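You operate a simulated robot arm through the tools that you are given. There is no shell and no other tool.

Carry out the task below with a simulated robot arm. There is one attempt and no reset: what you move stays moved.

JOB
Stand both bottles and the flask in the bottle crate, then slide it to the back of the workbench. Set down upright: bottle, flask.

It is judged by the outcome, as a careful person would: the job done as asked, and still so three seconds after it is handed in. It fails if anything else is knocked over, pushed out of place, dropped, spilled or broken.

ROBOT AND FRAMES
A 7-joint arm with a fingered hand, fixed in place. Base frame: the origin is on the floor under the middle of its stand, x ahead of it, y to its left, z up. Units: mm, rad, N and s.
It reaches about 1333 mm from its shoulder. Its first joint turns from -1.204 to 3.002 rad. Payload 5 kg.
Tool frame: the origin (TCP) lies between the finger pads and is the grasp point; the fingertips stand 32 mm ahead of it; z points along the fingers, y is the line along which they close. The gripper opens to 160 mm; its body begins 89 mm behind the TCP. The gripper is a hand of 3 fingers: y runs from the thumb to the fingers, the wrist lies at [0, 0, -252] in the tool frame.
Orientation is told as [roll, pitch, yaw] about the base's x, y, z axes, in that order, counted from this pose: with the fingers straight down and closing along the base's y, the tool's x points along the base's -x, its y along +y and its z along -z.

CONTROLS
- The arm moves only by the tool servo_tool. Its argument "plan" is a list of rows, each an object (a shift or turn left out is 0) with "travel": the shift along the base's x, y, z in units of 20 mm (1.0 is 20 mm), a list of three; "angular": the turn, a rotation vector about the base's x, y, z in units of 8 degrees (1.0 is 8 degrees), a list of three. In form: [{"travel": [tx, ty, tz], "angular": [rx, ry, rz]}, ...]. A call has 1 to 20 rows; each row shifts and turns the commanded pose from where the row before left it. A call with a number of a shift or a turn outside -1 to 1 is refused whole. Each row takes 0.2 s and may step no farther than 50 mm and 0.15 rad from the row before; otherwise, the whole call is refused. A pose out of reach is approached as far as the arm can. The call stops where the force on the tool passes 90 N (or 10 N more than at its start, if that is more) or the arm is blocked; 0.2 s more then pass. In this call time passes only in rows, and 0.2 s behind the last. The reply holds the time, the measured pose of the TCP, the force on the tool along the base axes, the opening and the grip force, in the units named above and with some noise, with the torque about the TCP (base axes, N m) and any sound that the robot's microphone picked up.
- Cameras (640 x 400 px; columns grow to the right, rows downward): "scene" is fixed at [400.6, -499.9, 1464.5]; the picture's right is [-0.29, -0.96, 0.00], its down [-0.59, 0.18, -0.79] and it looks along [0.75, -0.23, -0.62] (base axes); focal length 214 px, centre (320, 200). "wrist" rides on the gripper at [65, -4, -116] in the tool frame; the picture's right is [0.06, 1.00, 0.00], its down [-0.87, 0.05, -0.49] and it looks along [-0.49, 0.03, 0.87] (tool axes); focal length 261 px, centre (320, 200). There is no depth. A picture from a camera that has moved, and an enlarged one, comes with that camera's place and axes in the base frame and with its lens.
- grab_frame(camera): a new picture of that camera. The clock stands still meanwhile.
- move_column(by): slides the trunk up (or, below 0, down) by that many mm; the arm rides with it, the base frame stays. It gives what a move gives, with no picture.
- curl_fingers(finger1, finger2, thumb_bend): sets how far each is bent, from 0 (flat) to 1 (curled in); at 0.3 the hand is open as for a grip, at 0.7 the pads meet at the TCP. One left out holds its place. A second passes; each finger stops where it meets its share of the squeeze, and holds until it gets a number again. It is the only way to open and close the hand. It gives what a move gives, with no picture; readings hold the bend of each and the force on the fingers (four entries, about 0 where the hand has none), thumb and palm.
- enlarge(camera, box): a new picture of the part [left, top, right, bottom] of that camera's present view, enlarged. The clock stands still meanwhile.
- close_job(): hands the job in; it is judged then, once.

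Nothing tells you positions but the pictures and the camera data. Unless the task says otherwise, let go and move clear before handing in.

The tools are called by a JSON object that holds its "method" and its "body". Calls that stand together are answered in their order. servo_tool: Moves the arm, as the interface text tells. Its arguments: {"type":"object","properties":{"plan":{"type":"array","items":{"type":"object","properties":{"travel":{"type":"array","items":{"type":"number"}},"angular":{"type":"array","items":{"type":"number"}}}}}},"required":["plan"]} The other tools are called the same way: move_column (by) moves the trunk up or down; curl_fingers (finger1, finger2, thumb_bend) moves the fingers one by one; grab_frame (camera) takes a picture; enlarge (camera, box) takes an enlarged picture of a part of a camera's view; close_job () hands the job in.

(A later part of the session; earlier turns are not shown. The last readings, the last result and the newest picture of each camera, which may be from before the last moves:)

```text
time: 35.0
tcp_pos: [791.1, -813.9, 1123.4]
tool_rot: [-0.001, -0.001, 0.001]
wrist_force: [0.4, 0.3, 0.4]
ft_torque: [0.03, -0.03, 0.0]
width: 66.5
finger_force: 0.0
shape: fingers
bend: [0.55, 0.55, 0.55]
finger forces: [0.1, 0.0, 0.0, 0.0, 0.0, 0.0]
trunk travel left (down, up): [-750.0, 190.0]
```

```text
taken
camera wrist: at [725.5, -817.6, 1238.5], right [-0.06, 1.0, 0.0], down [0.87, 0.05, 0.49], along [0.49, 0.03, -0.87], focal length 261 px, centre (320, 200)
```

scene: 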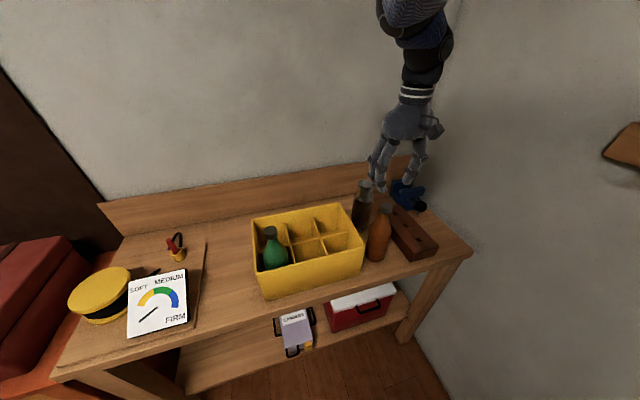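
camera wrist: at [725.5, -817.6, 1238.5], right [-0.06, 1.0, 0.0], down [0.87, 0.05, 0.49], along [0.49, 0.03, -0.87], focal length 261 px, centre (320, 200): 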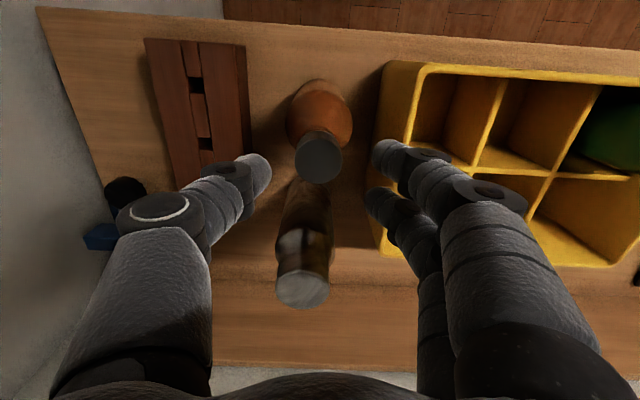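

{"method": "servo_tool", "body": {"plan": [{"travel": [-0.05, -0.05, -0.7]}, {"travel": [0, 0, -0.7]}, {"travel": [0, 0, -0.7]}, {"travel": [0, 0, -0.7]}]}}

{"method": "grab_frame", "body": {"camera": "wrist"}}

{"method": "enlarge", "body": {"camera": "scene", "box": [330, 150, 450, 270]}}

```text
time: 36.0
tcp_pos: [788.9, -816.2, 1068.2]
tool_rot: [0.002, 0.001, 0.0]
wrist_force: [-0.3, -0.7, -0.1]
ft_torque: [0.0, 0.04, 0.03]
width: 66.4
finger_force: 0.1
shape: fingers
bend: [0.55, 0.55, 0.55]
finger forces: [0.0, 0.0, 0.0, 0.0, 0.0, 0.0]
trunk travel left (down, up): [-750.0, 190.0]
```

```text
taken
camera wrist: at [723.4, -819.8, 1182.1], right [-0.06, 1.0, 0.0], down [0.87, 0.05, 0.49], along [0.49, 0.03, -0.87], focal length 261 px, centre (320, 200)
```

wrist: 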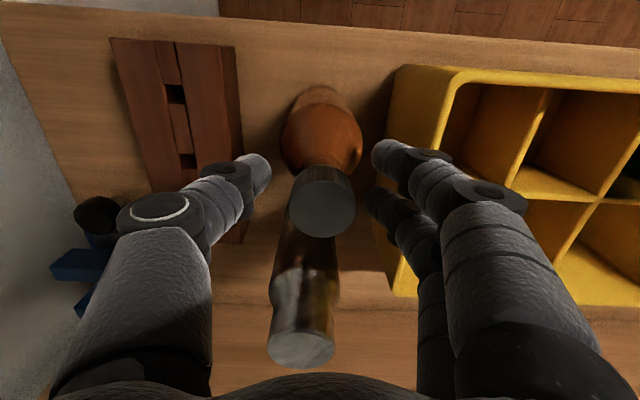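

```text
3.33 times, centred on (390, 210) of scene
camera zoom: at [400.6, -499.9, 1464.5], right [-0.29, -0.96, 0.0], down [-0.59, 0.18, -0.79], along [0.75, -0.23, -0.62], focal length 715 px, centre (87, 167)
```

zoom: 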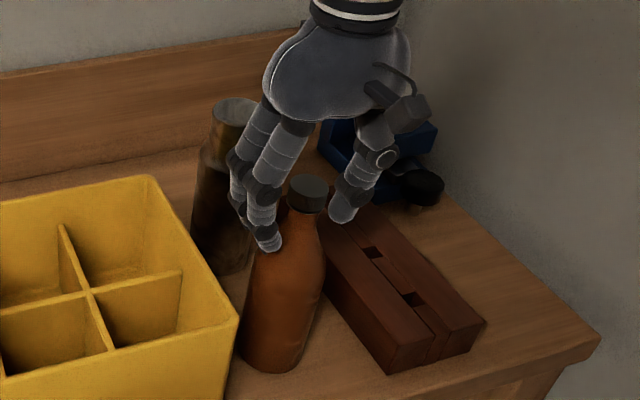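

The hand is well aligned on the orange neck. I'll close gradually.

{"method": "curl_fingers", "body": {"finger1": 0.64, "finger2": 0.64, "thumb_bend": 0.64}}

{"method": "curl_fingers", "body": {"finger1": 0.7, "finger2": 0.7, "thumb_bend": 0.7}}

{"method": "enlarge", "body": {"camera": "wrist", "box": [200, 100, 440, 300]}}

```text
time: 37.0
tcp_pos: [788.6, -815.6, 1068.4]
tool_rot: [0.0, 0.0, -0.001]
wrist_force: [0.0, -1.1, -0.3]
ft_torque: [0.0, -0.02, 0.01]
width: 33.9
finger_force: 0.5
shape: fingers
bend: [0.64, 0.64, 0.64]
finger forces: [0.0, 0.0, 0.1, 0.1, 0.5, 0.0]
trunk travel left (down, up): [-750.0, 190.0]
```

```text
time: 38.0
tcp_pos: [787.2, -815.7, 1066.3]
tool_rot: [0.0, -0.002, 0.001]
wrist_force: [-0.1, -0.3, 0.4]
ft_torque: [0.02, 0.04, 0.0]
width: 26.9
finger_force: 7.5
shape: fingers
bend: [0.66, 0.66, 0.67]
finger forces: [3.8, 3.5, 0.0, 0.0, 8.1, 0.0]
trunk travel left (down, up): [-750.0, 190.0]
```

```text
2.00 times, centred on (320, 200) of wrist
camera zoom: at [723.0, -819.6, 1182.5], right [-0.06, 1.0, 0.0], down [0.87, 0.05, 0.49], along [0.49, 0.03, -0.87], focal length 521 px, centre (320, 200)
```

zoom: 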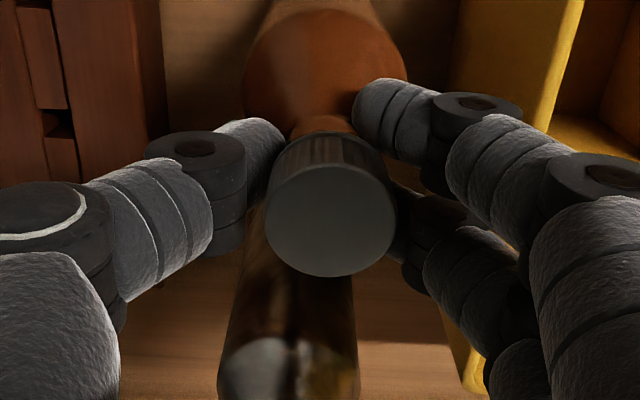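

The grip is perfectly balanced at 3.8 / 3.5 N on the fingers and 8.1 N on the thumb. I'll tighten as before and make a small test lift.

{"method": "curl_fingers", "body": {"finger1": 0.76, "finger2": 0.76, "thumb_bend": 0.76}}

{"method": "servo_tool", "body": {"plan": [{"travel": [0, 0, 0.25]}, {"travel": [0, 0, 0.5]}]}}

{"method": "enlarge", "body": {"camera": "scene", "box": [330, 150, 450, 270]}}

```text
time: 39.0
tcp_pos: [789.1, -815.7, 1067.6]
tool_rot: [-0.001, -0.001, 0.0]
wrist_force: [-0.4, -0.9, -0.8]
ft_torque: [0.02, 0.0, 0.02]
width: 25.4
finger_force: 18.2
shape: fingers
bend: [0.67, 0.68, 0.68]
finger forces: [8.9, 8.8, 0.1, 0.0, 18.6, 0.0]
trunk travel left (down, up): [-750.0, 190.0]
```

```text
time: 39.6
tcp_pos: [788.2, -813.6, 1083.2]
tool_rot: [-0.001, 0.0, -0.001]
wrist_force: [0.0, 0.3, -4.4]
ft_torque: [0.02, -0.03, -0.02]
width: 25.5
finger_force: 17.9
shape: fingers
bend: [0.67, 0.68, 0.68]
finger forces: [9.0, 8.8, 0.1, 0.1, 18.5, 0.1]
trunk travel left (down, up): [-750.0, 190.0]
```

```text
3.33 times, centred on (390, 210) of scene
camera zoom: at [400.6, -499.9, 1464.5], right [-0.29, -0.96, 0.0], down [-0.59, 0.18, -0.79], along [0.75, -0.23, -0.62], focal length 715 px, centre (87, 167)
```

zoom: 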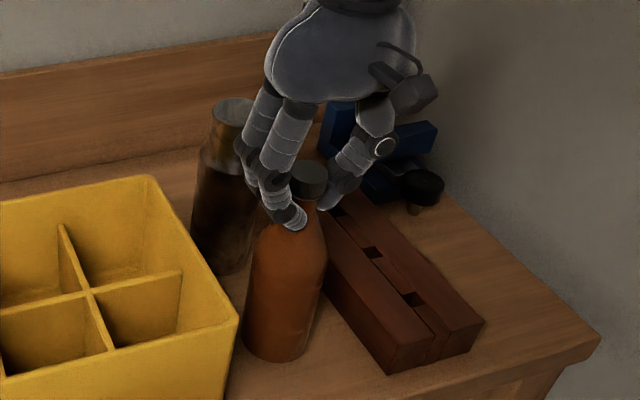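

The orange bottle is secure at about 4.4 N. I'll raise it and carry it over the front-right cell.

{"method": "servo_tool", "body": {"plan": [{"travel": [0, 0, 0.5]}, {"travel": [0, 0, 0.8]}, {"travel": [0, 0, 0.8]}, {"travel": [0, 0, 0.8]}, {"travel": [0, 0, 0.8]}, {"travel": [0, 0, 0.8]}, {"travel": [0, 0, 0.8]}, {"travel": [0, 0, 0.8]}, {"travel": [0, 0, 0.8]}, {"travel": [0, 0, 0.6]}]}}

{"method": "servo_tool", "body": {"plan": [{"travel": [-0.05, 0.4, 0]}, {"travel": [-0.05, 0.7, 0]}, {"travel": [-0.05, 0.8, 0]}, {"travel": [-0.05, 0.8, 0]}, {"travel": [-0.05, 0.8, 0]}, {"travel": [0, 0.8, 0]}, {"travel": [0, 0.8, 0]}, {"travel": [0, 0.7, 0]}, {"travel": [0, 0.6, 0]}, {"travel": [0, 0.3, 0]}]}}

{"method": "grab_frame", "body": {"camera": "wrist"}}

{"method": "enlarge", "body": {"camera": "scene", "box": [220, 120, 400, 300]}}

```text
time: 41.8
tcp_pos: [787.2, -814.5, 1234.0]
tool_rot: [0.0, 0.0, 0.0]
wrist_force: [-0.4, -0.2, -2.6]
ft_torque: [-0.03, -0.02, 0.01]
width: 25.7
finger_force: 18.6
shape: fingers
bend: [0.67, 0.68, 0.68]
finger forces: [9.1, 9.1, 0.0, 0.1, 18.3, 0.0]
trunk travel left (down, up): [-750.0, 190.0]
```

```text
time: 44.0
tcp_pos: [785.8, -680.1, 1231.9]
tool_rot: [-0.001, -0.001, -0.001]
wrist_force: [-0.8, 0.0, -3.0]
ft_torque: [-0.04, -0.02, 0.0]
width: 25.5
finger_force: 18.9
shape: fingers
bend: [0.67, 0.68, 0.68]
finger forces: [9.5, 9.4, 0.0, 0.0, 18.7, 0.0]
trunk travel left (down, up): [-750.0, 190.0]
```

```text
taken
camera wrist: at [719.5, -684.5, 1347.2], right [-0.06, 1.0, 0.0], down [0.87, 0.05, 0.49], along [0.49, 0.03, -0.87], focal length 261 px, centre (320, 200)
```

wrist: 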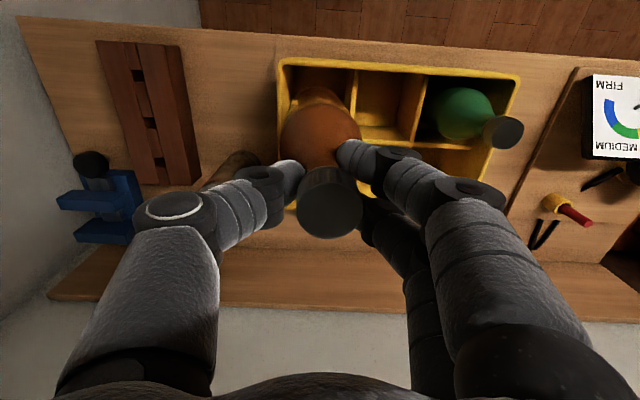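

```text
2.22 times, centred on (310, 210) of scene
camera zoom: at [400.6, -499.9, 1464.5], right [-0.29, -0.96, 0.0], down [-0.59, 0.18, -0.79], along [0.75, -0.23, -0.62], focal length 477 px, centre (342, 178)
```

zoom: 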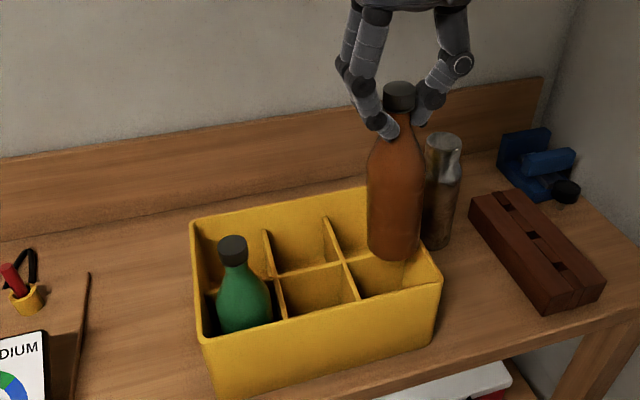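

I'll check the base alignment of the held bottle over the right cell.

{"method": "enlarge", "body": {"camera": "wrist", "box": [240, 40, 400, 240]}}

{"method": "enlarge", "body": {"camera": "scene", "box": [290, 150, 390, 280]}}

```text
2.00 times, centred on (320, 140) of wrist
camera zoom: at [719.5, -684.5, 1347.2], right [-0.06, 1.0, 0.0], down [0.87, 0.05, 0.49], along [0.49, 0.03, -0.87], focal length 521 px, centre (320, 320)
```

zoom: 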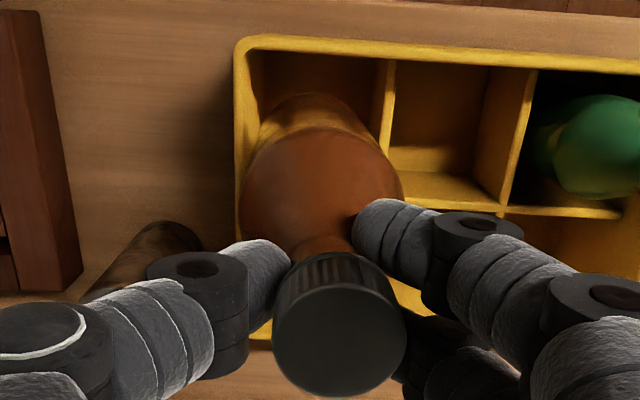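

```text
3.08 times, centred on (340, 215) of scene
camera zoom: at [400.6, -499.9, 1464.5], right [-0.29, -0.96, 0.0], down [-0.59, 0.18, -0.79], along [0.75, -0.23, -0.62], focal length 660 px, centre (258, 154)
```

zoom: 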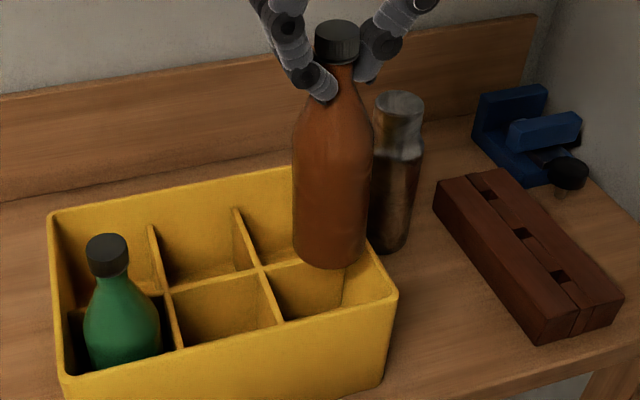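

The base seems to hang a few mm toward -y, so I'll shift about +4 mm in y and lower into the front-right cell.

{"method": "servo_tool", "body": {"plan": [{"travel": [-0.1, 0.2, 0]}, {"travel": [0, 0, -0.4]}, {"travel": [0, 0, -0.5]}, {"travel": [0, 0, -0.5]}]}}

{"method": "enlarge", "body": {"camera": "scene", "box": [290, 150, 390, 280]}}

{"method": "enlarge", "body": {"camera": "wrist", "box": [240, 40, 400, 240]}}

```text
time: 45.0
tcp_pos: [783.0, -676.0, 1203.1]
tool_rot: [0.001, 0.002, 0.0]
wrist_force: [0.4, -1.0, -3.9]
ft_torque: [0.02, 0.03, 0.0]
width: 25.8
finger_force: 18.6
shape: fingers
bend: [0.67, 0.68, 0.68]
finger forces: [9.5, 9.5, 0.0, 0.1, 18.6, 0.0]
trunk travel left (down, up): [-750.0, 190.0]
```

```text
3.08 times, centred on (340, 215) of scene
camera zoom: at [400.6, -499.9, 1464.5], right [-0.29, -0.96, 0.0], down [-0.59, 0.18, -0.79], along [0.75, -0.23, -0.62], focal length 660 px, centre (258, 154)
```

zoom: 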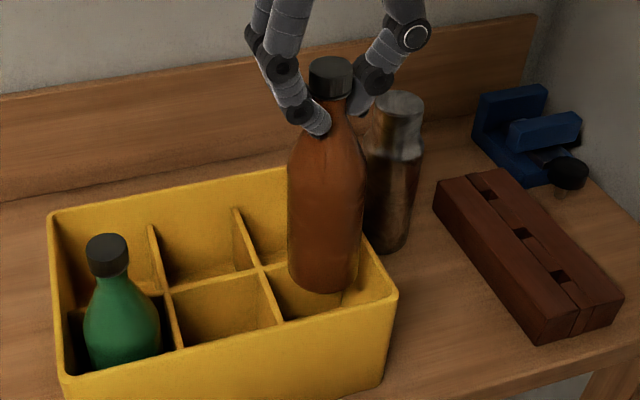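

```text
2.00 times, centred on (320, 140) of wrist
camera zoom: at [717.6, -680.7, 1319.0], right [-0.06, 1.0, 0.0], down [0.87, 0.05, 0.49], along [0.49, 0.03, -0.87], focal length 521 px, centre (320, 320)
```

zoom: 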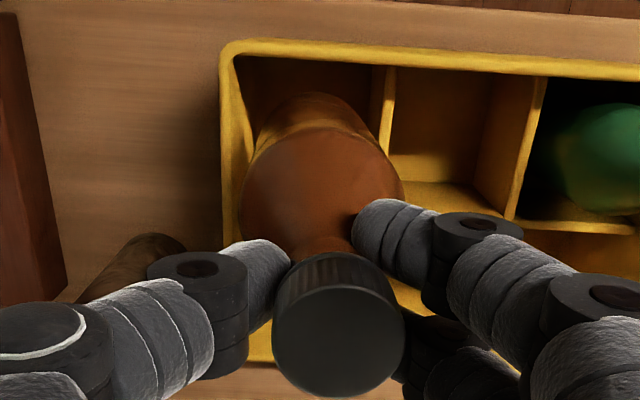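

The base is about 4 mm toward the right wall, so I'll shift a touch more to +y before going in.

{"method": "servo_tool", "body": {"plan": [{"travel": [-0.1, 0.2, 0]}, {"travel": [0, 0, -0.4]}, {"travel": [0, 0, -0.4]}]}}

{"method": "enlarge", "body": {"camera": "wrist", "box": [240, 40, 400, 240]}}

{"method": "enlarge", "body": {"camera": "scene", "box": [290, 150, 390, 280]}}

```text
time: 45.8
tcp_pos: [779.8, -673.1, 1188.7]
tool_rot: [0.0, -0.002, 0.001]
wrist_force: [-0.5, 0.4, -3.1]
ft_torque: [-0.01, -0.01, -0.03]
width: 25.5
finger_force: 18.7
shape: fingers
bend: [0.67, 0.68, 0.68]
finger forces: [9.6, 9.5, 0.0, 0.0, 18.5, 0.0]
trunk travel left (down, up): [-750.0, 190.0]
```

```text
2.00 times, centred on (320, 140) of wrist
camera zoom: at [715.4, -677.4, 1303.6], right [-0.06, 1.0, 0.0], down [0.87, 0.05, 0.49], along [0.49, 0.03, -0.87], focal length 521 px, centre (320, 320)
```

zoom: 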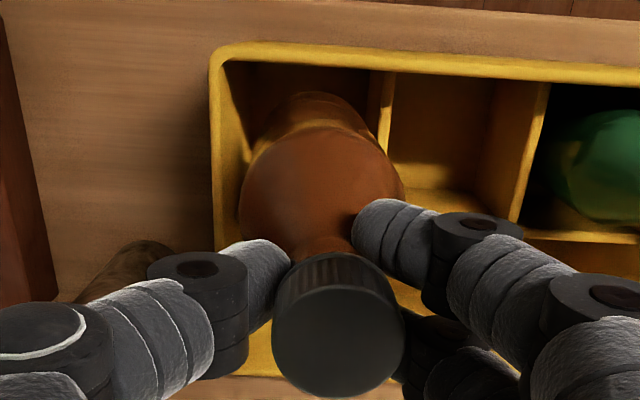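

```text
3.08 times, centred on (340, 215) of scene
camera zoom: at [400.6, -499.9, 1464.5], right [-0.29, -0.96, 0.0], down [-0.59, 0.18, -0.79], along [0.75, -0.23, -0.62], focal length 660 px, centre (258, 154)
```

zoom: 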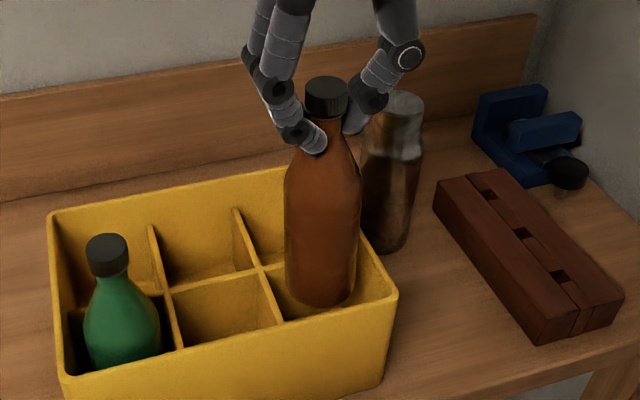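

The base is now centred in the cell. I'll lower the rest of the way, slowing near the floor.

{"method": "servo_tool", "body": {"plan": [{"travel": [0, 0, -0.4]}, {"travel": [0, 0, -0.6]}, {"travel": [0, 0, -0.6]}, {"travel": [0, 0, -0.6]}, {"travel": [0, 0, -0.6]}, {"travel": [0, 0, -0.6]}, {"travel": [0, 0, -0.6]}, {"travel": [0, 0, -0.6]}]}}

{"method": "servo_tool", "body": {"plan": [{"travel": [0, 0, -0.2]}, {"travel": [0, 0, -0.2]}]}}

{"method": "servo_tool", "body": {"plan": [{"travel": [0, 0, -0.15]}, {"travel": [0, 0, -0.1]}]}}

```text
time: 47.6
tcp_pos: [779.7, -673.6, 1096.5]
tool_rot: [0.0, -0.001, 0.0]
wrist_force: [0.1, -0.8, -4.6]
ft_torque: [-0.01, 0.01, 0.0]
width: 25.4
finger_force: 18.8
shape: fingers
bend: [0.67, 0.68, 0.68]
finger forces: [9.7, 9.7, 0.0, 0.1, 18.4, 0.1]
trunk travel left (down, up): [-750.0, 190.0]
```

```text
time: 48.2
tcp_pos: [779.0, -673.0, 1088.1]
tool_rot: [0.0, 0.001, -0.001]
wrist_force: [0.3, 0.4, -3.7]
ft_torque: [0.0, -0.01, 0.0]
width: 25.5
finger_force: 18.8
shape: fingers
bend: [0.67, 0.68, 0.68]
finger forces: [9.7, 9.7, 0.1, 0.0, 18.4, 0.0]
trunk travel left (down, up): [-750.0, 190.0]
```

```text
time: 48.8
tcp_pos: [780.1, -671.9, 1083.6]
tool_rot: [0.001, -0.001, 0.0]
wrist_force: [0.3, -0.1, -4.2]
ft_torque: [0.02, 0.0, 0.0]
width: 25.3
finger_force: 18.8
shape: fingers
bend: [0.67, 0.68, 0.68]
finger forces: [9.7, 9.7, 0.0, 0.0, 18.5, 0.0]
trunk travel left (down, up): [-750.0, 190.0]
```

{"method": "servo_tool", "body": {"plan": [{"travel": [0, 0, -0.15]}, {"travel": [0, 0, -0.1]}]}}

{"method": "servo_tool", "body": {"plan": [{"travel": [0, 0, -0.1]}]}}

{"method": "servo_tool", "body": {"plan": [{"travel": [0, 0, -0.1]}]}}

```text
time: 49.4
tcp_pos: [779.2, -673.4, 1077.3]
tool_rot: [-0.001, 0.001, 0.0]
wrist_force: [0.1, -0.1, -4.0]
ft_torque: [0.02, 0.01, -0.02]
width: 25.4
finger_force: 19.1
shape: fingers
bend: [0.67, 0.68, 0.68]
finger forces: [9.8, 9.7, 0.0, 0.0, 18.3, 0.1]
trunk travel left (down, up): [-750.0, 190.0]
```

```text
time: 49.8
tcp_pos: [779.5, -672.6, 1075.3]
tool_rot: [0.001, 0.001, -0.002]
wrist_force: [-0.2, 0.5, -3.7]
ft_torque: [0.0, 0.01, 0.0]
width: 25.6
finger_force: 18.7
shape: fingers
bend: [0.67, 0.68, 0.68]
finger forces: [9.7, 9.7, 0.0, 0.0, 18.3, 0.0]
trunk travel left (down, up): [-750.0, 190.0]
```

```text
time: 50.2
tcp_pos: [779.8, -672.2, 1075.7]
tool_rot: [0.0, -0.001, -0.001]
wrist_force: [-0.4, -1.0, 3.4]
ft_torque: [-0.03, 0.01, -0.04]
width: 25.2
finger_force: 20.5
shape: fingers
bend: [0.67, 0.68, 0.68]
finger forces: [10.2, 10.2, 0.1, 0.0, 20.2, 0.1]
trunk travel left (down, up): [-750.0, 190.0]
```

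The bottle has just touched the floor (force changed from -4 to +3.4 N). I'll release gently.

{"method": "curl_fingers", "body": {"finger1": 0.64, "finger2": 0.64, "thumb_bend": 0.64}}

{"method": "curl_fingers", "body": {"finger1": 0.55, "finger2": 0.55, "thumb_bend": 0.55}}

{"method": "enlarge", "body": {"camera": "scene", "box": [240, 150, 400, 300]}}

{"method": "grab_frame", "body": {"camera": "wrist"}}

```text
time: 51.2
tcp_pos: [779.5, -672.6, 1073.4]
tool_rot: [0.001, 0.0, 0.0]
wrist_force: [-0.3, -0.8, -0.9]
ft_torque: [0.0, 0.01, 0.01]
width: 33.2
finger_force: 0.1
shape: fingers
bend: [0.64, 0.64, 0.64]
finger forces: [0.0, 0.0, 0.0, 0.0, 0.6, 0.0]
trunk travel left (down, up): [-750.0, 190.0]
```

```text
time: 52.2
tcp_pos: [779.0, -673.2, 1074.3]
tool_rot: [-0.001, 0.0, 0.001]
wrist_force: [0.0, 0.6, -0.2]
ft_torque: [-0.02, 0.04, 0.03]
width: 66.3
finger_force: 0.1
shape: fingers
bend: [0.55, 0.55, 0.55]
finger forces: [0.0, 0.0, 0.0, 0.1, 0.0, 0.1]
trunk travel left (down, up): [-750.0, 190.0]
```

```text
2.67 times, centred on (320, 225) of scene
camera zoom: at [400.6, -499.9, 1464.5], right [-0.29, -0.96, 0.0], down [-0.59, 0.18, -0.79], along [0.75, -0.23, -0.62], focal length 572 px, centre (320, 133)
```

zoom: 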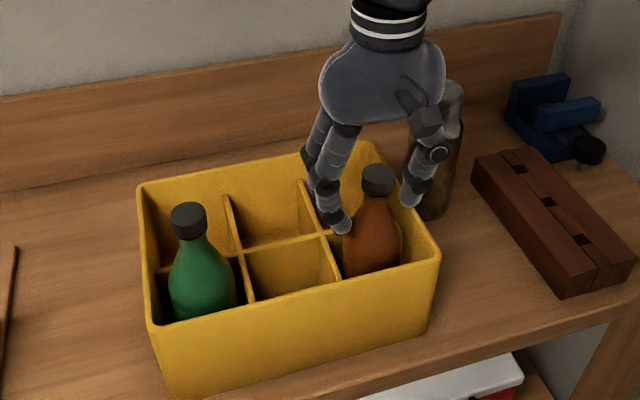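

```text
taken
camera wrist: at [714.0, -676.6, 1189.1], right [-0.06, 1.0, 0.0], down [0.87, 0.05, 0.49], along [0.49, 0.03, -0.87], focal length 261 px, centre (320, 200)
```

wrist: 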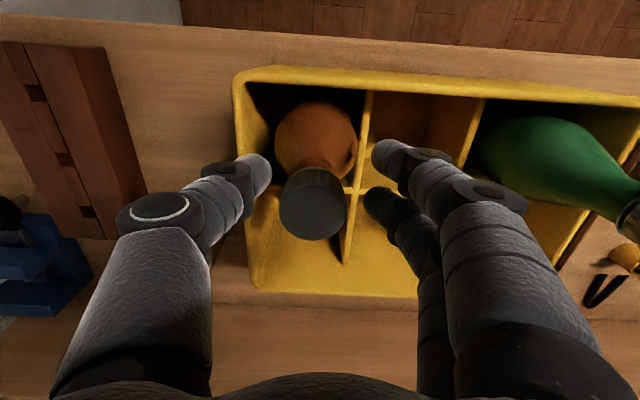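

Both bottles are standing in the crate. I'll rise and move to the flask.

{"method": "servo_tool", "body": {"plan": [{"travel": [0, 0, 0.3]}, {"travel": [0, 0, 0.7]}, {"travel": [0, 0, 0.8]}, {"travel": [0, 0, 0.8]}, {"travel": [0, 0, 0.8]}, {"travel": [0, 0, 0.8]}, {"travel": [0, 0, 0.8]}, {"travel": [0, 0, 0.8]}]}}

{"method": "servo_tool", "body": {"plan": [{"travel": [0, -0.7, 0]}, {"travel": [0, -0.9, 0]}, {"travel": [0, -0.9, 0]}, {"travel": [0.4, -0.9, 0]}, {"travel": [0.8, -0.9, 0]}, {"travel": [0.9, -0.9, 0]}, {"travel": [0.9, -0.9, 0]}, {"travel": [0.9, -0.8, 0]}, {"travel": [0.9, -0.4, 0]}, {"travel": [0.9, 0, 0]}, {"travel": [0.6, 0, 0]}]}}

{"method": "curl_fingers", "body": {"finger1": 0.42, "finger2": 0.42, "thumb_bend": 0.42}}

{"method": "grab_frame", "body": {"camera": "wrist"}}

{"method": "enlarge", "body": {"camera": "scene", "box": [300, 120, 460, 270]}}

```text
time: 54.0
tcp_pos: [778.6, -673.4, 1191.5]
tool_rot: [0.0, 0.001, 0.001]
wrist_force: [0.1, -0.5, 0.6]
ft_torque: [-0.06, -0.01, -0.01]
width: 66.3
finger_force: 0.0
shape: fingers
bend: [0.55, 0.55, 0.55]
finger forces: [0.1, 0.0, 0.1, 0.0, 0.0, 0.0]
trunk travel left (down, up): [-750.0, 190.0]
```

```text
time: 56.4
tcp_pos: [901.8, -819.7, 1186.7]
tool_rot: [0.004, 0.0, -0.001]
wrist_force: [0.2, 0.3, -0.7]
ft_torque: [0.02, 0.02, -0.01]
width: 66.5
finger_force: 0.1
shape: fingers
bend: [0.55, 0.55, 0.55]
finger forces: [0.1, 0.0, 0.1, 0.0, 0.1, 0.1]
out of reach, approached as far as the arm can: row 11
trunk travel left (down, up): [-750.0, 190.0]
```

```text
time: 57.4
tcp_pos: [902.0, -819.0, 1187.7]
tool_rot: [0.005, -0.001, -0.002]
wrist_force: [0.1, -0.3, -1.5]
ft_torque: [-0.01, -0.03, 0.0]
width: 119.2
finger_force: 0.1
shape: fingers
bend: [0.42, 0.42, 0.42]
finger forces: [0.0, 0.0, 0.0, 0.0, 0.1, 0.0]
trunk travel left (down, up): [-750.0, 190.0]
```

```text
taken
camera wrist: at [835.2, -822.8, 1302.8], right [-0.06, 1.0, 0.0], down [0.87, 0.05, 0.49], along [0.49, 0.03, -0.87], focal length 261 px, centre (320, 200)
```

wrist: 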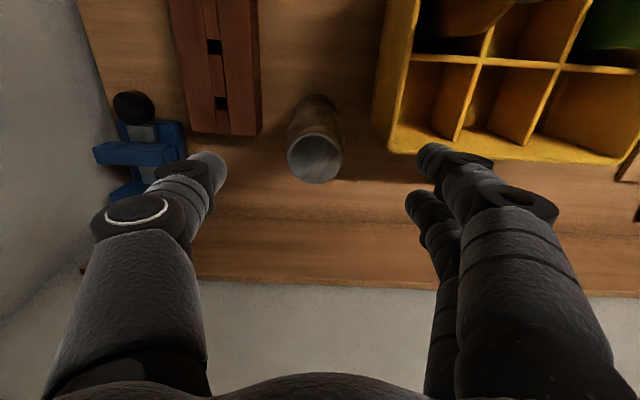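

```text
2.67 times, centred on (380, 195) of scene
camera zoom: at [400.6, -499.9, 1464.5], right [-0.29, -0.96, 0.0], down [-0.59, 0.18, -0.79], along [0.75, -0.23, -0.62], focal length 572 px, centre (160, 213)
```

zoom: 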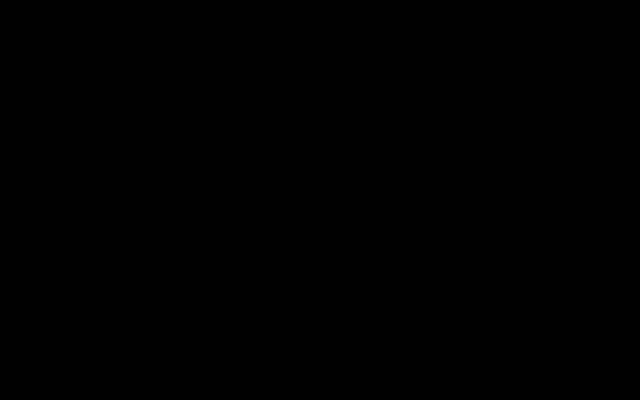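

The arm reached its limit about 19 mm short of the flask in x, so I'll use the trunk to gain reach. First I'll recheck the scene camera, since that last picture was black.

{"method": "grab_frame", "body": {"camera": "scene"}}

{"method": "enlarge", "body": {"camera": "wrist", "box": [250, 60, 400, 220]}}

```text
taken
```

scene: 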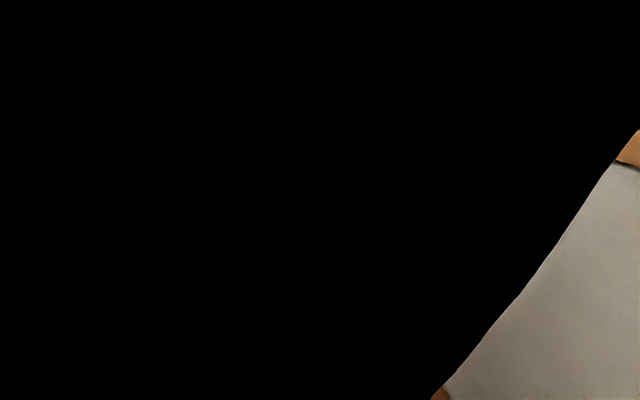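

```text
2.50 times, centred on (325, 140) of wrist
camera zoom: at [835.2, -822.8, 1302.8], right [-0.06, 1.0, 0.0], down [0.87, 0.05, 0.49], along [0.49, 0.03, -0.87], focal length 652 px, centre (308, 350)
```

zoom: 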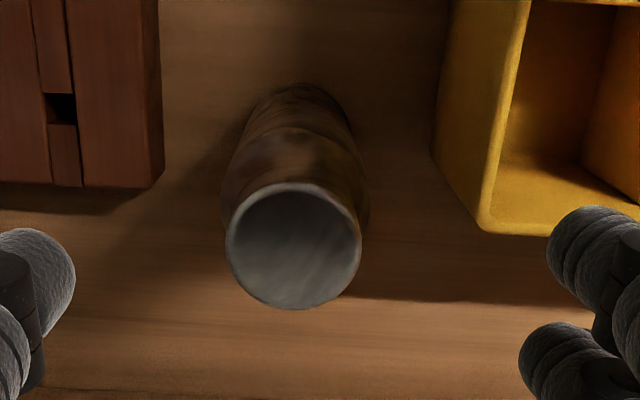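

The flask top is at about (922, -822, 1067) with a diameter near 52 mm. Tilting the hand about 12° forward brings the wrist back within reach, so I'll tilt, approach and look again.

{"method": "servo_tool", "body": {"plan": [{"angular": [0, -0.5, 0]}, {"angular": [0, -0.5, 0]}, {"angular": [0, -0.5, 0]}, {"travel": [0.3, -0.05, -0.3]}, {"travel": [0.3, -0.05, -0.3]}]}}

{"method": "grab_frame", "body": {"camera": "wrist"}}

{"method": "grab_frame", "body": {"camera": "scene"}}

```text
time: 58.6
tcp_pos: [913.2, -821.0, 1175.9]
tool_rot: [0.002, -0.209, -0.002]
wrist_force: [-0.3, 0.3, 0.6]
ft_torque: [0.04, 0.02, 0.03]
width: 119.6
finger_force: 0.0
shape: fingers
bend: [0.42, 0.42, 0.42]
finger forces: [0.1, 0.1, 0.0, 0.1, 0.1, 0.1]
trunk travel left (down, up): [-750.0, 190.0]
```

```text
taken
camera wrist: at [824.5, -825.2, 1274.8], right [-0.06, 1.0, -0.01], down [0.75, 0.05, 0.66], along [0.66, 0.03, -0.75], focal length 261 px, centre (320, 200)
```

wrist: 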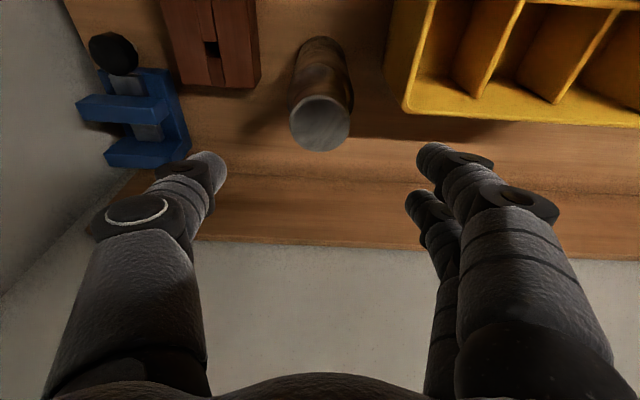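

```text
taken
```

scene: 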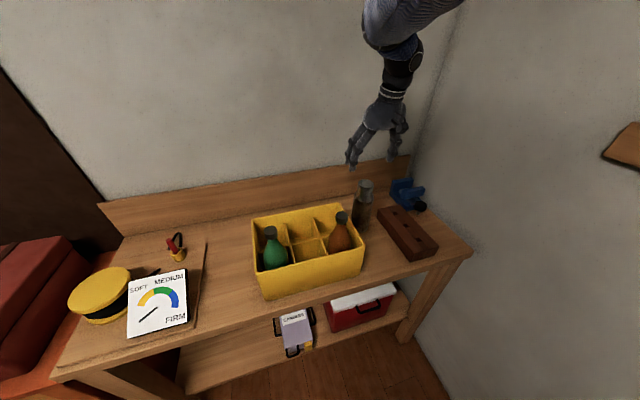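

The tilt keeps the hand reachable, and the flask axis stays at about (921, -822). I'll descend around its neck.

{"method": "servo_tool", "body": {"plan": [{"travel": [0.05, 0, -0.5]}, {"travel": [0.05, 0, -0.7]}, {"travel": [0.05, 0, -0.7]}, {"travel": [0.05, 0, -0.7]}, {"travel": [0, 0, -0.7]}, {"travel": [0, 0, -0.7]}]}}

{"method": "grab_frame", "body": {"camera": "wrist"}}

{"method": "enlarge", "body": {"camera": "scene", "box": [300, 120, 460, 260]}}

```text
time: 60.0
tcp_pos: [916.3, -821.7, 1095.1]
tool_rot: [-0.001, -0.209, 0.0]
wrist_force: [-0.2, -1.8, -0.1]
ft_torque: [0.0, 0.0, -0.01]
width: 119.7
finger_force: 0.1
shape: fingers
bend: [0.42, 0.42, 0.42]
finger forces: [0.0, 0.1, 0.0, 0.0, 0.0, 0.0]
trunk travel left (down, up): [-750.0, 190.0]
```

```text
taken
camera wrist: at [828.2, -824.1, 1193.7], right [-0.06, 1.0, -0.01], down [0.75, 0.05, 0.66], along [0.66, 0.03, -0.75], focal length 261 px, centre (320, 200)
```

wrist: 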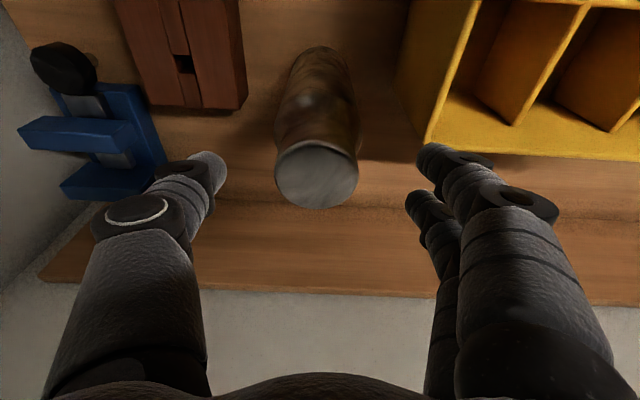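

```text
2.86 times, centred on (380, 190) of scene
camera zoom: at [400.6, -499.9, 1464.5], right [-0.29, -0.96, 0.0], down [-0.59, 0.18, -0.79], along [0.75, -0.23, -0.62], focal length 613 px, centre (149, 229)
```

zoom: 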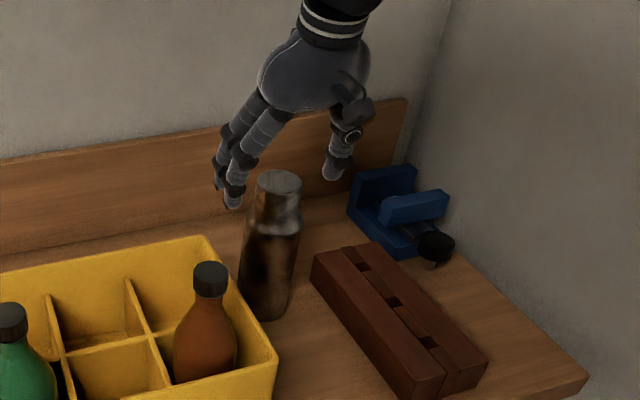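

The flask remains centred, so I'll lower the last 30 mm to neck height.

{"method": "servo_tool", "body": {"plan": [{"travel": [0.05, 0, -0.5]}, {"travel": [0.03, -0.03, -0.5]}, {"travel": [0, 0, -0.5]}]}}

{"method": "curl_fingers", "body": {"finger1": 0.54, "finger2": 0.54, "thumb_bend": 0.54}}

{"method": "grab_frame", "body": {"camera": "wrist"}}

{"method": "enlarge", "body": {"camera": "scene", "box": [320, 140, 430, 250]}}

```text
time: 60.8
tcp_pos: [919.5, -820.8, 1065.8]
tool_rot: [0.0, -0.21, 0.0]
wrist_force: [-0.4, -0.4, 0.3]
ft_torque: [-0.03, 0.0, 0.01]
width: 119.5
finger_force: 0.0
shape: fingers
bend: [0.42, 0.42, 0.42]
finger forces: [0.0, 0.0, 0.1, 0.0, 0.1, 0.1]
trunk travel left (down, up): [-750.0, 190.0]
```

```text
time: 61.8
tcp_pos: [917.3, -821.1, 1065.7]
tool_rot: [0.0, -0.21, -0.001]
wrist_force: [-0.8, 0.5, 0.4]
ft_torque: [0.01, -0.02, -0.01]
width: 71.9
finger_force: 0.1
shape: fingers
bend: [0.54, 0.54, 0.54]
finger forces: [0.1, 0.0, 0.0, 0.1, 0.1, 0.0]
trunk travel left (down, up): [-750.0, 190.0]
```

```text
taken
camera wrist: at [830.7, -824.4, 1163.9], right [-0.06, 1.0, -0.01], down [0.75, 0.05, 0.66], along [0.66, 0.03, -0.75], focal length 261 px, centre (320, 200)
```

wrist: 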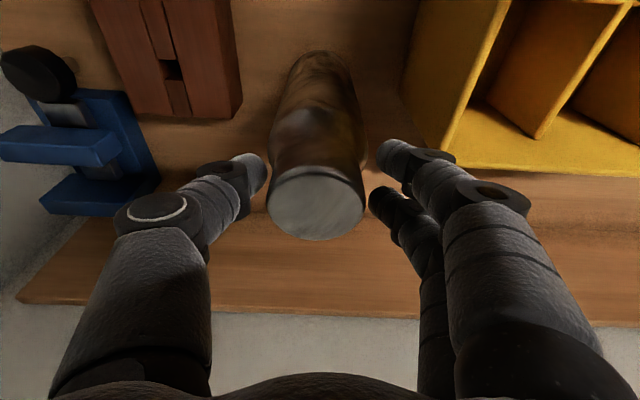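

```text
3.64 times, centred on (375, 195) of scene
camera zoom: at [400.6, -499.9, 1464.5], right [-0.29, -0.96, 0.0], down [-0.59, 0.18, -0.79], along [0.75, -0.23, -0.62], focal length 780 px, centre (120, 218)
```

zoom: 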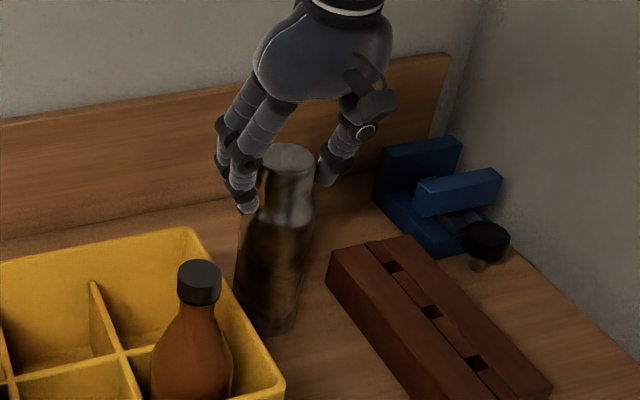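

The hand is centred to within about 2 mm. I'll correct y slightly and close on the neck.

{"method": "servo_tool", "body": {"plan": [{"travel": [0, -0.1, 0]}]}}

{"method": "curl_fingers", "body": {"finger1": 0.6, "finger2": 0.6, "thumb_bend": 0.6}}

{"method": "enlarge", "body": {"camera": "wrist", "box": [200, 100, 440, 300]}}

```text
time: 62.2
tcp_pos: [916.9, -822.8, 1064.3]
tool_rot: [0.0, -0.209, 0.002]
wrist_force: [-0.5, 0.3, 0.2]
ft_torque: [0.01, 0.01, 0.02]
width: 72.0
finger_force: 0.0
shape: fingers
bend: [0.54, 0.54, 0.54]
finger forces: [0.0, 0.0, 0.1, 0.0, 0.0, 0.0]
trunk travel left (down, up): [-750.0, 190.0]
```

```text
time: 63.2
tcp_pos: [918.1, -822.7, 1064.7]
tool_rot: [0.0, -0.21, 0.0]
wrist_force: [-0.1, -0.1, 0.3]
ft_torque: [-0.03, 0.01, 0.0]
width: 54.9
finger_force: 3.5
shape: fingers
bend: [0.59, 0.58, 0.59]
finger forces: [1.3, 2.2, 0.0, 0.0, 3.9, 0.0]
trunk travel left (down, up): [-750.0, 190.0]
```

```text
2.00 times, centred on (320, 200) of wrist
camera zoom: at [830.7, -826.6, 1164.0], right [-0.06, 1.0, -0.01], down [0.75, 0.05, 0.66], along [0.66, 0.03, -0.75], focal length 521 px, centre (320, 200)
```

zoom: 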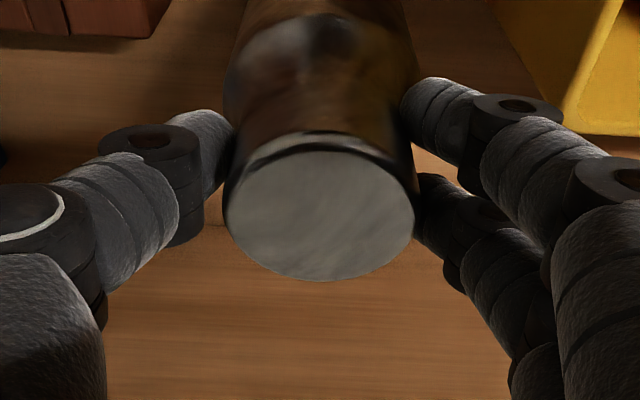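

There is balanced contact on the flask neck. I'll tighten to a similar squeeze as for the bottles and do a small lift.

{"method": "curl_fingers", "body": {"finger1": 0.65, "finger2": 0.65, "thumb_bend": 0.65}}

{"method": "curl_fingers", "body": {"finger1": 0.69, "finger2": 0.69, "thumb_bend": 0.69}}

{"method": "servo_tool", "body": {"plan": [{"travel": [0, 0, 0.2]}, {"travel": [0, 0, 0.4]}]}}

{"method": "enlarge", "body": {"camera": "scene", "box": [320, 140, 430, 250]}}

{"method": "grab_frame", "body": {"camera": "wrist"}}

```text
time: 64.2
tcp_pos: [918.8, -822.2, 1065.5]
tool_rot: [0.001, -0.208, -0.001]
wrist_force: [0.0, 0.7, -0.2]
ft_torque: [-0.03, 0.02, 0.01]
width: 53.1
finger_force: 12.3
shape: fingers
bend: [0.6, 0.59, 0.61]
finger forces: [5.4, 6.3, 0.1, 0.0, 11.7, 0.0]
trunk travel left (down, up): [-750.0, 190.0]
```

```text
time: 65.2
tcp_pos: [919.2, -822.8, 1065.5]
tool_rot: [0.0, -0.208, -0.001]
wrist_force: [-0.1, 1.6, -0.2]
ft_torque: [0.07, 0.05, 0.0]
width: 51.9
finger_force: 17.7
shape: fingers
bend: [0.6, 0.58, 0.63]
finger forces: [9.2, 9.1, 0.1, 0.0, 17.7, 0.1]
trunk travel left (down, up): [-750.0, 190.0]
```

```text
time: 65.8
tcp_pos: [919.3, -822.6, 1078.6]
tool_rot: [0.0, -0.209, -0.001]
wrist_force: [0.5, 0.4, -4.9]
ft_torque: [0.03, 0.03, 0.01]
width: 52.0
finger_force: 18.4
shape: fingers
bend: [0.6, 0.58, 0.63]
finger forces: [9.0, 9.1, 0.0, 0.0, 17.8, 0.1]
trunk travel left (down, up): [-750.0, 190.0]
```

```text
3.64 times, centred on (375, 195) of scene
camera zoom: at [400.6, -499.9, 1464.5], right [-0.29, -0.96, 0.0], down [-0.59, 0.18, -0.79], along [0.75, -0.23, -0.62], focal length 780 px, centre (120, 218)
```

zoom: 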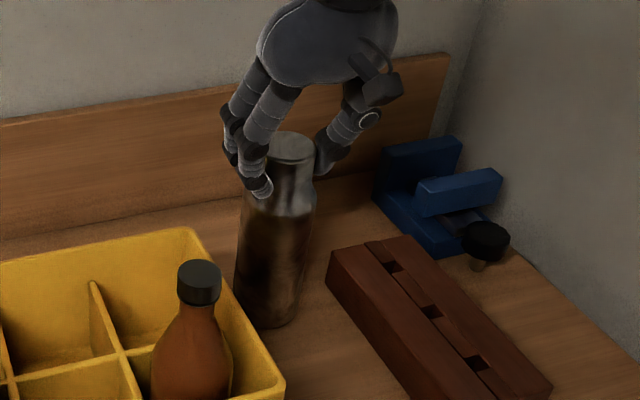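

```text
taken
camera wrist: at [830.8, -826.1, 1176.9], right [-0.06, 1.0, -0.01], down [0.75, 0.05, 0.66], along [0.66, 0.03, -0.75], focal length 261 px, centre (320, 200)
```

wrist: 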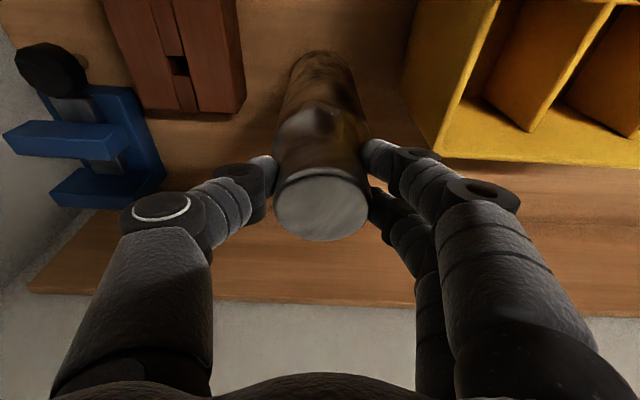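

The flask is held upright at about 4.9 N. I'll raise it clear of the crate and then carry it over the back-middle cell.

{"method": "servo_tool", "body": {"plan": [{"travel": [0, 0, 0.4]}, {"travel": [0, 0, 0.7]}, {"travel": [0, 0, 0.8]}, {"travel": [0, 0, 0.8]}, {"travel": [-0.1, 0, 0.8]}, {"travel": [-0.1, 0, 0.8]}, {"travel": [-0.1, 0, 0.8]}, {"travel": [-0.1, 0, 0.8]}, {"travel": [-0.1, 0, 0.8]}, {"travel": [-0.1, 0, 0.6]}, {"travel": [0, 0, 0.3]}]}}

{"method": "servo_tool", "body": {"plan": [{"travel": [-0.15, 0.4, 0]}, {"travel": [-0.15, 0.7, 0]}, {"travel": [-0.15, 0.9, 0]}, {"travel": [-0.15, 0.9, 0]}, {"travel": [-0.15, 0.9, 0]}, {"travel": [-0.15, 0.9, 0]}, {"travel": [-0.15, 0.9, 0]}, {"travel": [-0.15, 0.9, 0]}, {"travel": [-0.15, 0.9, 0]}, {"travel": [-0.15, 0.9, 0]}, {"travel": [-0.1, 0.9, 0]}, {"travel": [-0.1, 0.9, 0]}, {"travel": [0, 0.8, 0]}, {"travel": [0, 0.5, 0]}, {"travel": [0, 0.3, 0]}]}}

{"method": "grab_frame", "body": {"camera": "wrist"}}

{"method": "enlarge", "body": {"camera": "scene", "box": [230, 120, 400, 300]}}

```text
time: 68.2
tcp_pos: [905.3, -824.2, 1230.8]
tool_rot: [-0.001, -0.21, -0.002]
wrist_force: [-0.1, 0.0, -4.4]
ft_torque: [0.0, 0.02, 0.0]
width: 52.1
finger_force: 18.2
shape: fingers
bend: [0.6, 0.58, 0.63]
finger forces: [9.0, 9.2, 0.1, 0.0, 17.8, 0.1]
trunk travel left (down, up): [-750.0, 190.0]
```

```text
time: 71.4
tcp_pos: [872.5, -589.1, 1230.1]
tool_rot: [0.0, -0.209, 0.0]
wrist_force: [-0.3, 1.2, -3.8]
ft_torque: [0.02, 0.02, 0.02]
width: 52.1
finger_force: 18.1
shape: fingers
bend: [0.6, 0.58, 0.63]
finger forces: [9.0, 9.4, 0.0, 0.0, 17.8, 0.0]
trunk travel left (down, up): [-750.0, 190.0]
```

```text
taken
camera wrist: at [784.8, -592.1, 1328.1], right [-0.06, 1.0, -0.01], down [0.75, 0.05, 0.66], along [0.66, 0.03, -0.75], focal length 261 px, centre (320, 200)
```

wrist: 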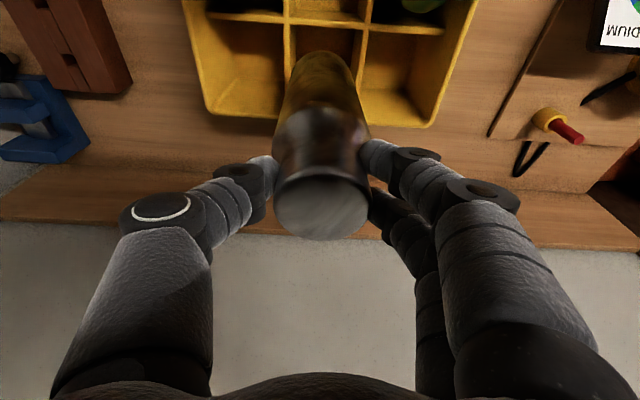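

```text
2.22 times, centred on (315, 210) of scene
camera zoom: at [400.6, -499.9, 1464.5], right [-0.29, -0.96, 0.0], down [-0.59, 0.18, -0.79], along [0.75, -0.23, -0.62], focal length 477 px, centre (331, 178)
```

zoom: 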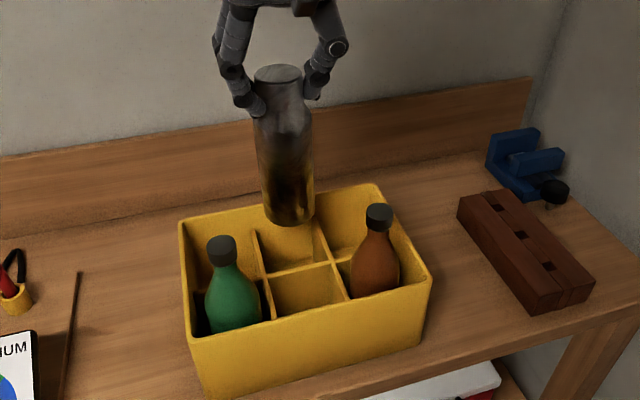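

{"method": "enlarge", "body": {"camera": "wrist", "box": [200, 0, 440, 200]}}

{"method": "enlarge", "body": {"camera": "scene", "box": [270, 140, 380, 260]}}

```text
2.00 times, centred on (320, 100) of wrist
camera zoom: at [784.8, -592.1, 1328.1], right [-0.06, 1.0, -0.01], down [0.75, 0.05, 0.66], along [0.66, 0.03, -0.75], focal length 521 px, centre (320, 400)
```

zoom: 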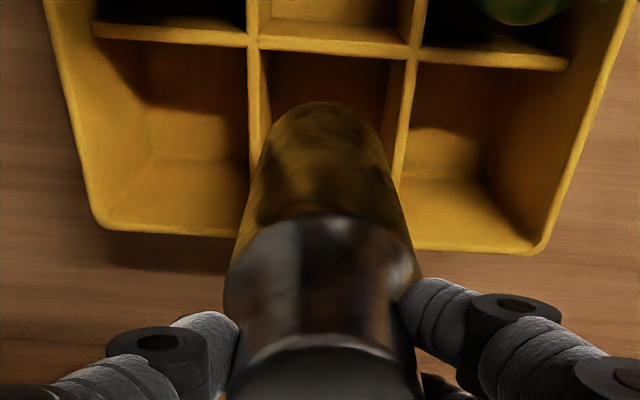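

```text
3.33 times, centred on (325, 200) of scene
camera zoom: at [400.6, -499.9, 1464.5], right [-0.29, -0.96, 0.0], down [-0.59, 0.18, -0.79], along [0.75, -0.23, -0.62], focal length 715 px, centre (303, 200)
```

zoom: 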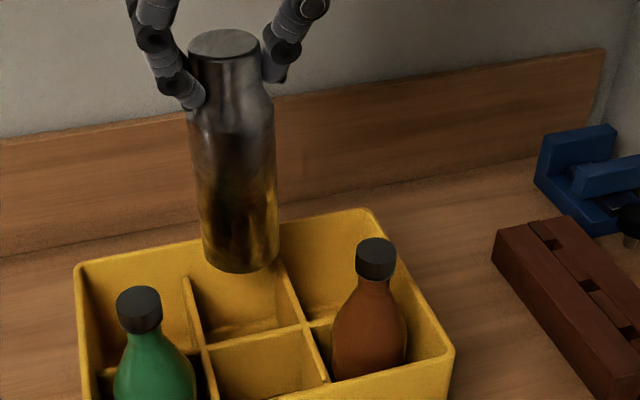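

The flask axis is about (876, -589) and the target cell centre is (873.5, -583). I'll correct that, lower to rim level and check.

{"method": "servo_tool", "body": {"plan": [{"travel": [-0.12, 0.28, 0]}, {"travel": [0, 0, -0.5]}, {"travel": [0, 0, -0.7]}, {"travel": [0, 0, -0.6]}]}}

{"method": "enlarge", "body": {"camera": "wrist", "box": [200, 0, 440, 200]}}

{"method": "enlarge", "body": {"camera": "scene", "box": [250, 140, 380, 280]}}

```text
time: 72.4
tcp_pos: [870.4, -584.4, 1193.4]
tool_rot: [0.0, -0.21, 0.0]
wrist_force: [1.1, -0.1, -4.0]
ft_torque: [-0.02, 0.02, 0.02]
width: 52.2
finger_force: 18.2
shape: fingers
bend: [0.6, 0.58, 0.63]
finger forces: [8.9, 9.5, 0.0, 0.0, 17.7, 0.1]
trunk travel left (down, up): [-750.0, 190.0]
```

```text
2.00 times, centred on (320, 100) of wrist
camera zoom: at [782.4, -588.1, 1292.4], right [-0.06, 1.0, -0.01], down [0.75, 0.05, 0.66], along [0.66, 0.03, -0.75], focal length 521 px, centre (320, 400)
```

zoom: 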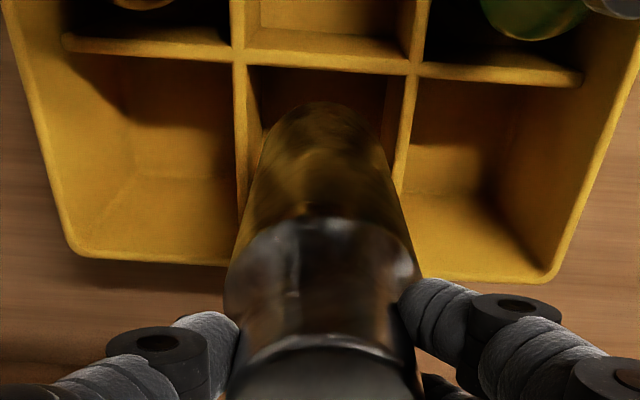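

```text
2.86 times, centred on (315, 210) of scene
camera zoom: at [400.6, -499.9, 1464.5], right [-0.29, -0.96, 0.0], down [-0.59, 0.18, -0.79], along [0.75, -0.23, -0.62], focal length 613 px, centre (334, 171)
```

zoom: 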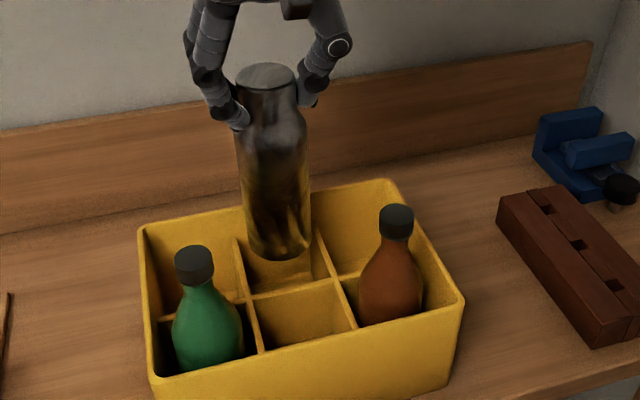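

The flask is centred over the back-middle cell. I'll continue lowering and slow near the floor.

{"method": "servo_tool", "body": {"plan": [{"travel": [0, 0, -0.4]}, {"travel": [0, 0, -0.6]}, {"travel": [0, 0, -0.6]}, {"travel": [0, 0, -0.6]}, {"travel": [0, 0, -0.6]}, {"travel": [0, 0, -0.6]}, {"travel": [0, 0, -0.6]}, {"travel": [0, 0, -0.6]}, {"travel": [0, 0, -0.5]}]}}

{"method": "enlarge", "body": {"camera": "scene", "box": [250, 140, 380, 280]}}

{"method": "grab_frame", "body": {"camera": "wrist"}}

```text
time: 74.4
tcp_pos: [869.3, -582.8, 1090.0]
tool_rot: [0.0, -0.211, -0.002]
wrist_force: [-0.5, 0.4, -3.8]
ft_torque: [-0.03, -0.03, -0.02]
width: 52.3
finger_force: 18.1
shape: fingers
bend: [0.6, 0.58, 0.63]
finger forces: [9.1, 9.6, 0.0, 0.0, 17.7, 0.1]
trunk travel left (down, up): [-750.0, 190.0]
```

```text
2.86 times, centred on (315, 210) of scene
camera zoom: at [400.6, -499.9, 1464.5], right [-0.29, -0.96, 0.0], down [-0.59, 0.18, -0.79], along [0.75, -0.23, -0.62], focal length 613 px, centre (334, 171)
```

zoom: 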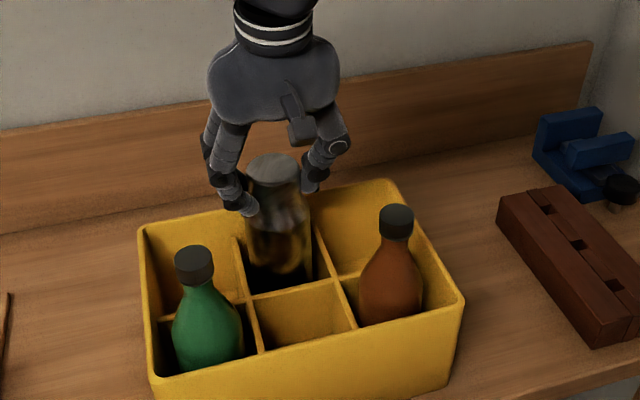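

```text
taken
camera wrist: at [781.8, -588.1, 1189.1], right [-0.06, 1.0, -0.01], down [0.75, 0.05, 0.66], along [0.66, 0.03, -0.75], focal length 261 px, centre (320, 200)
```

wrist: 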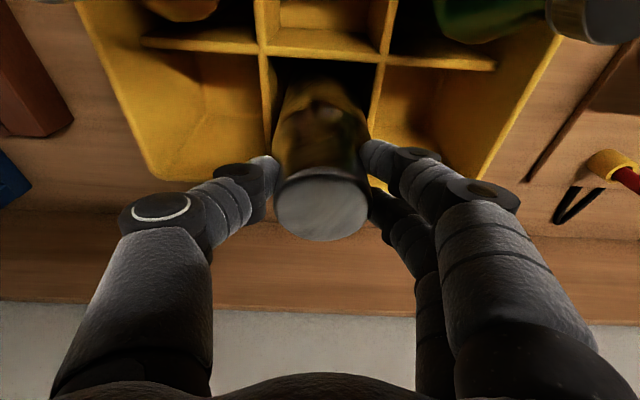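

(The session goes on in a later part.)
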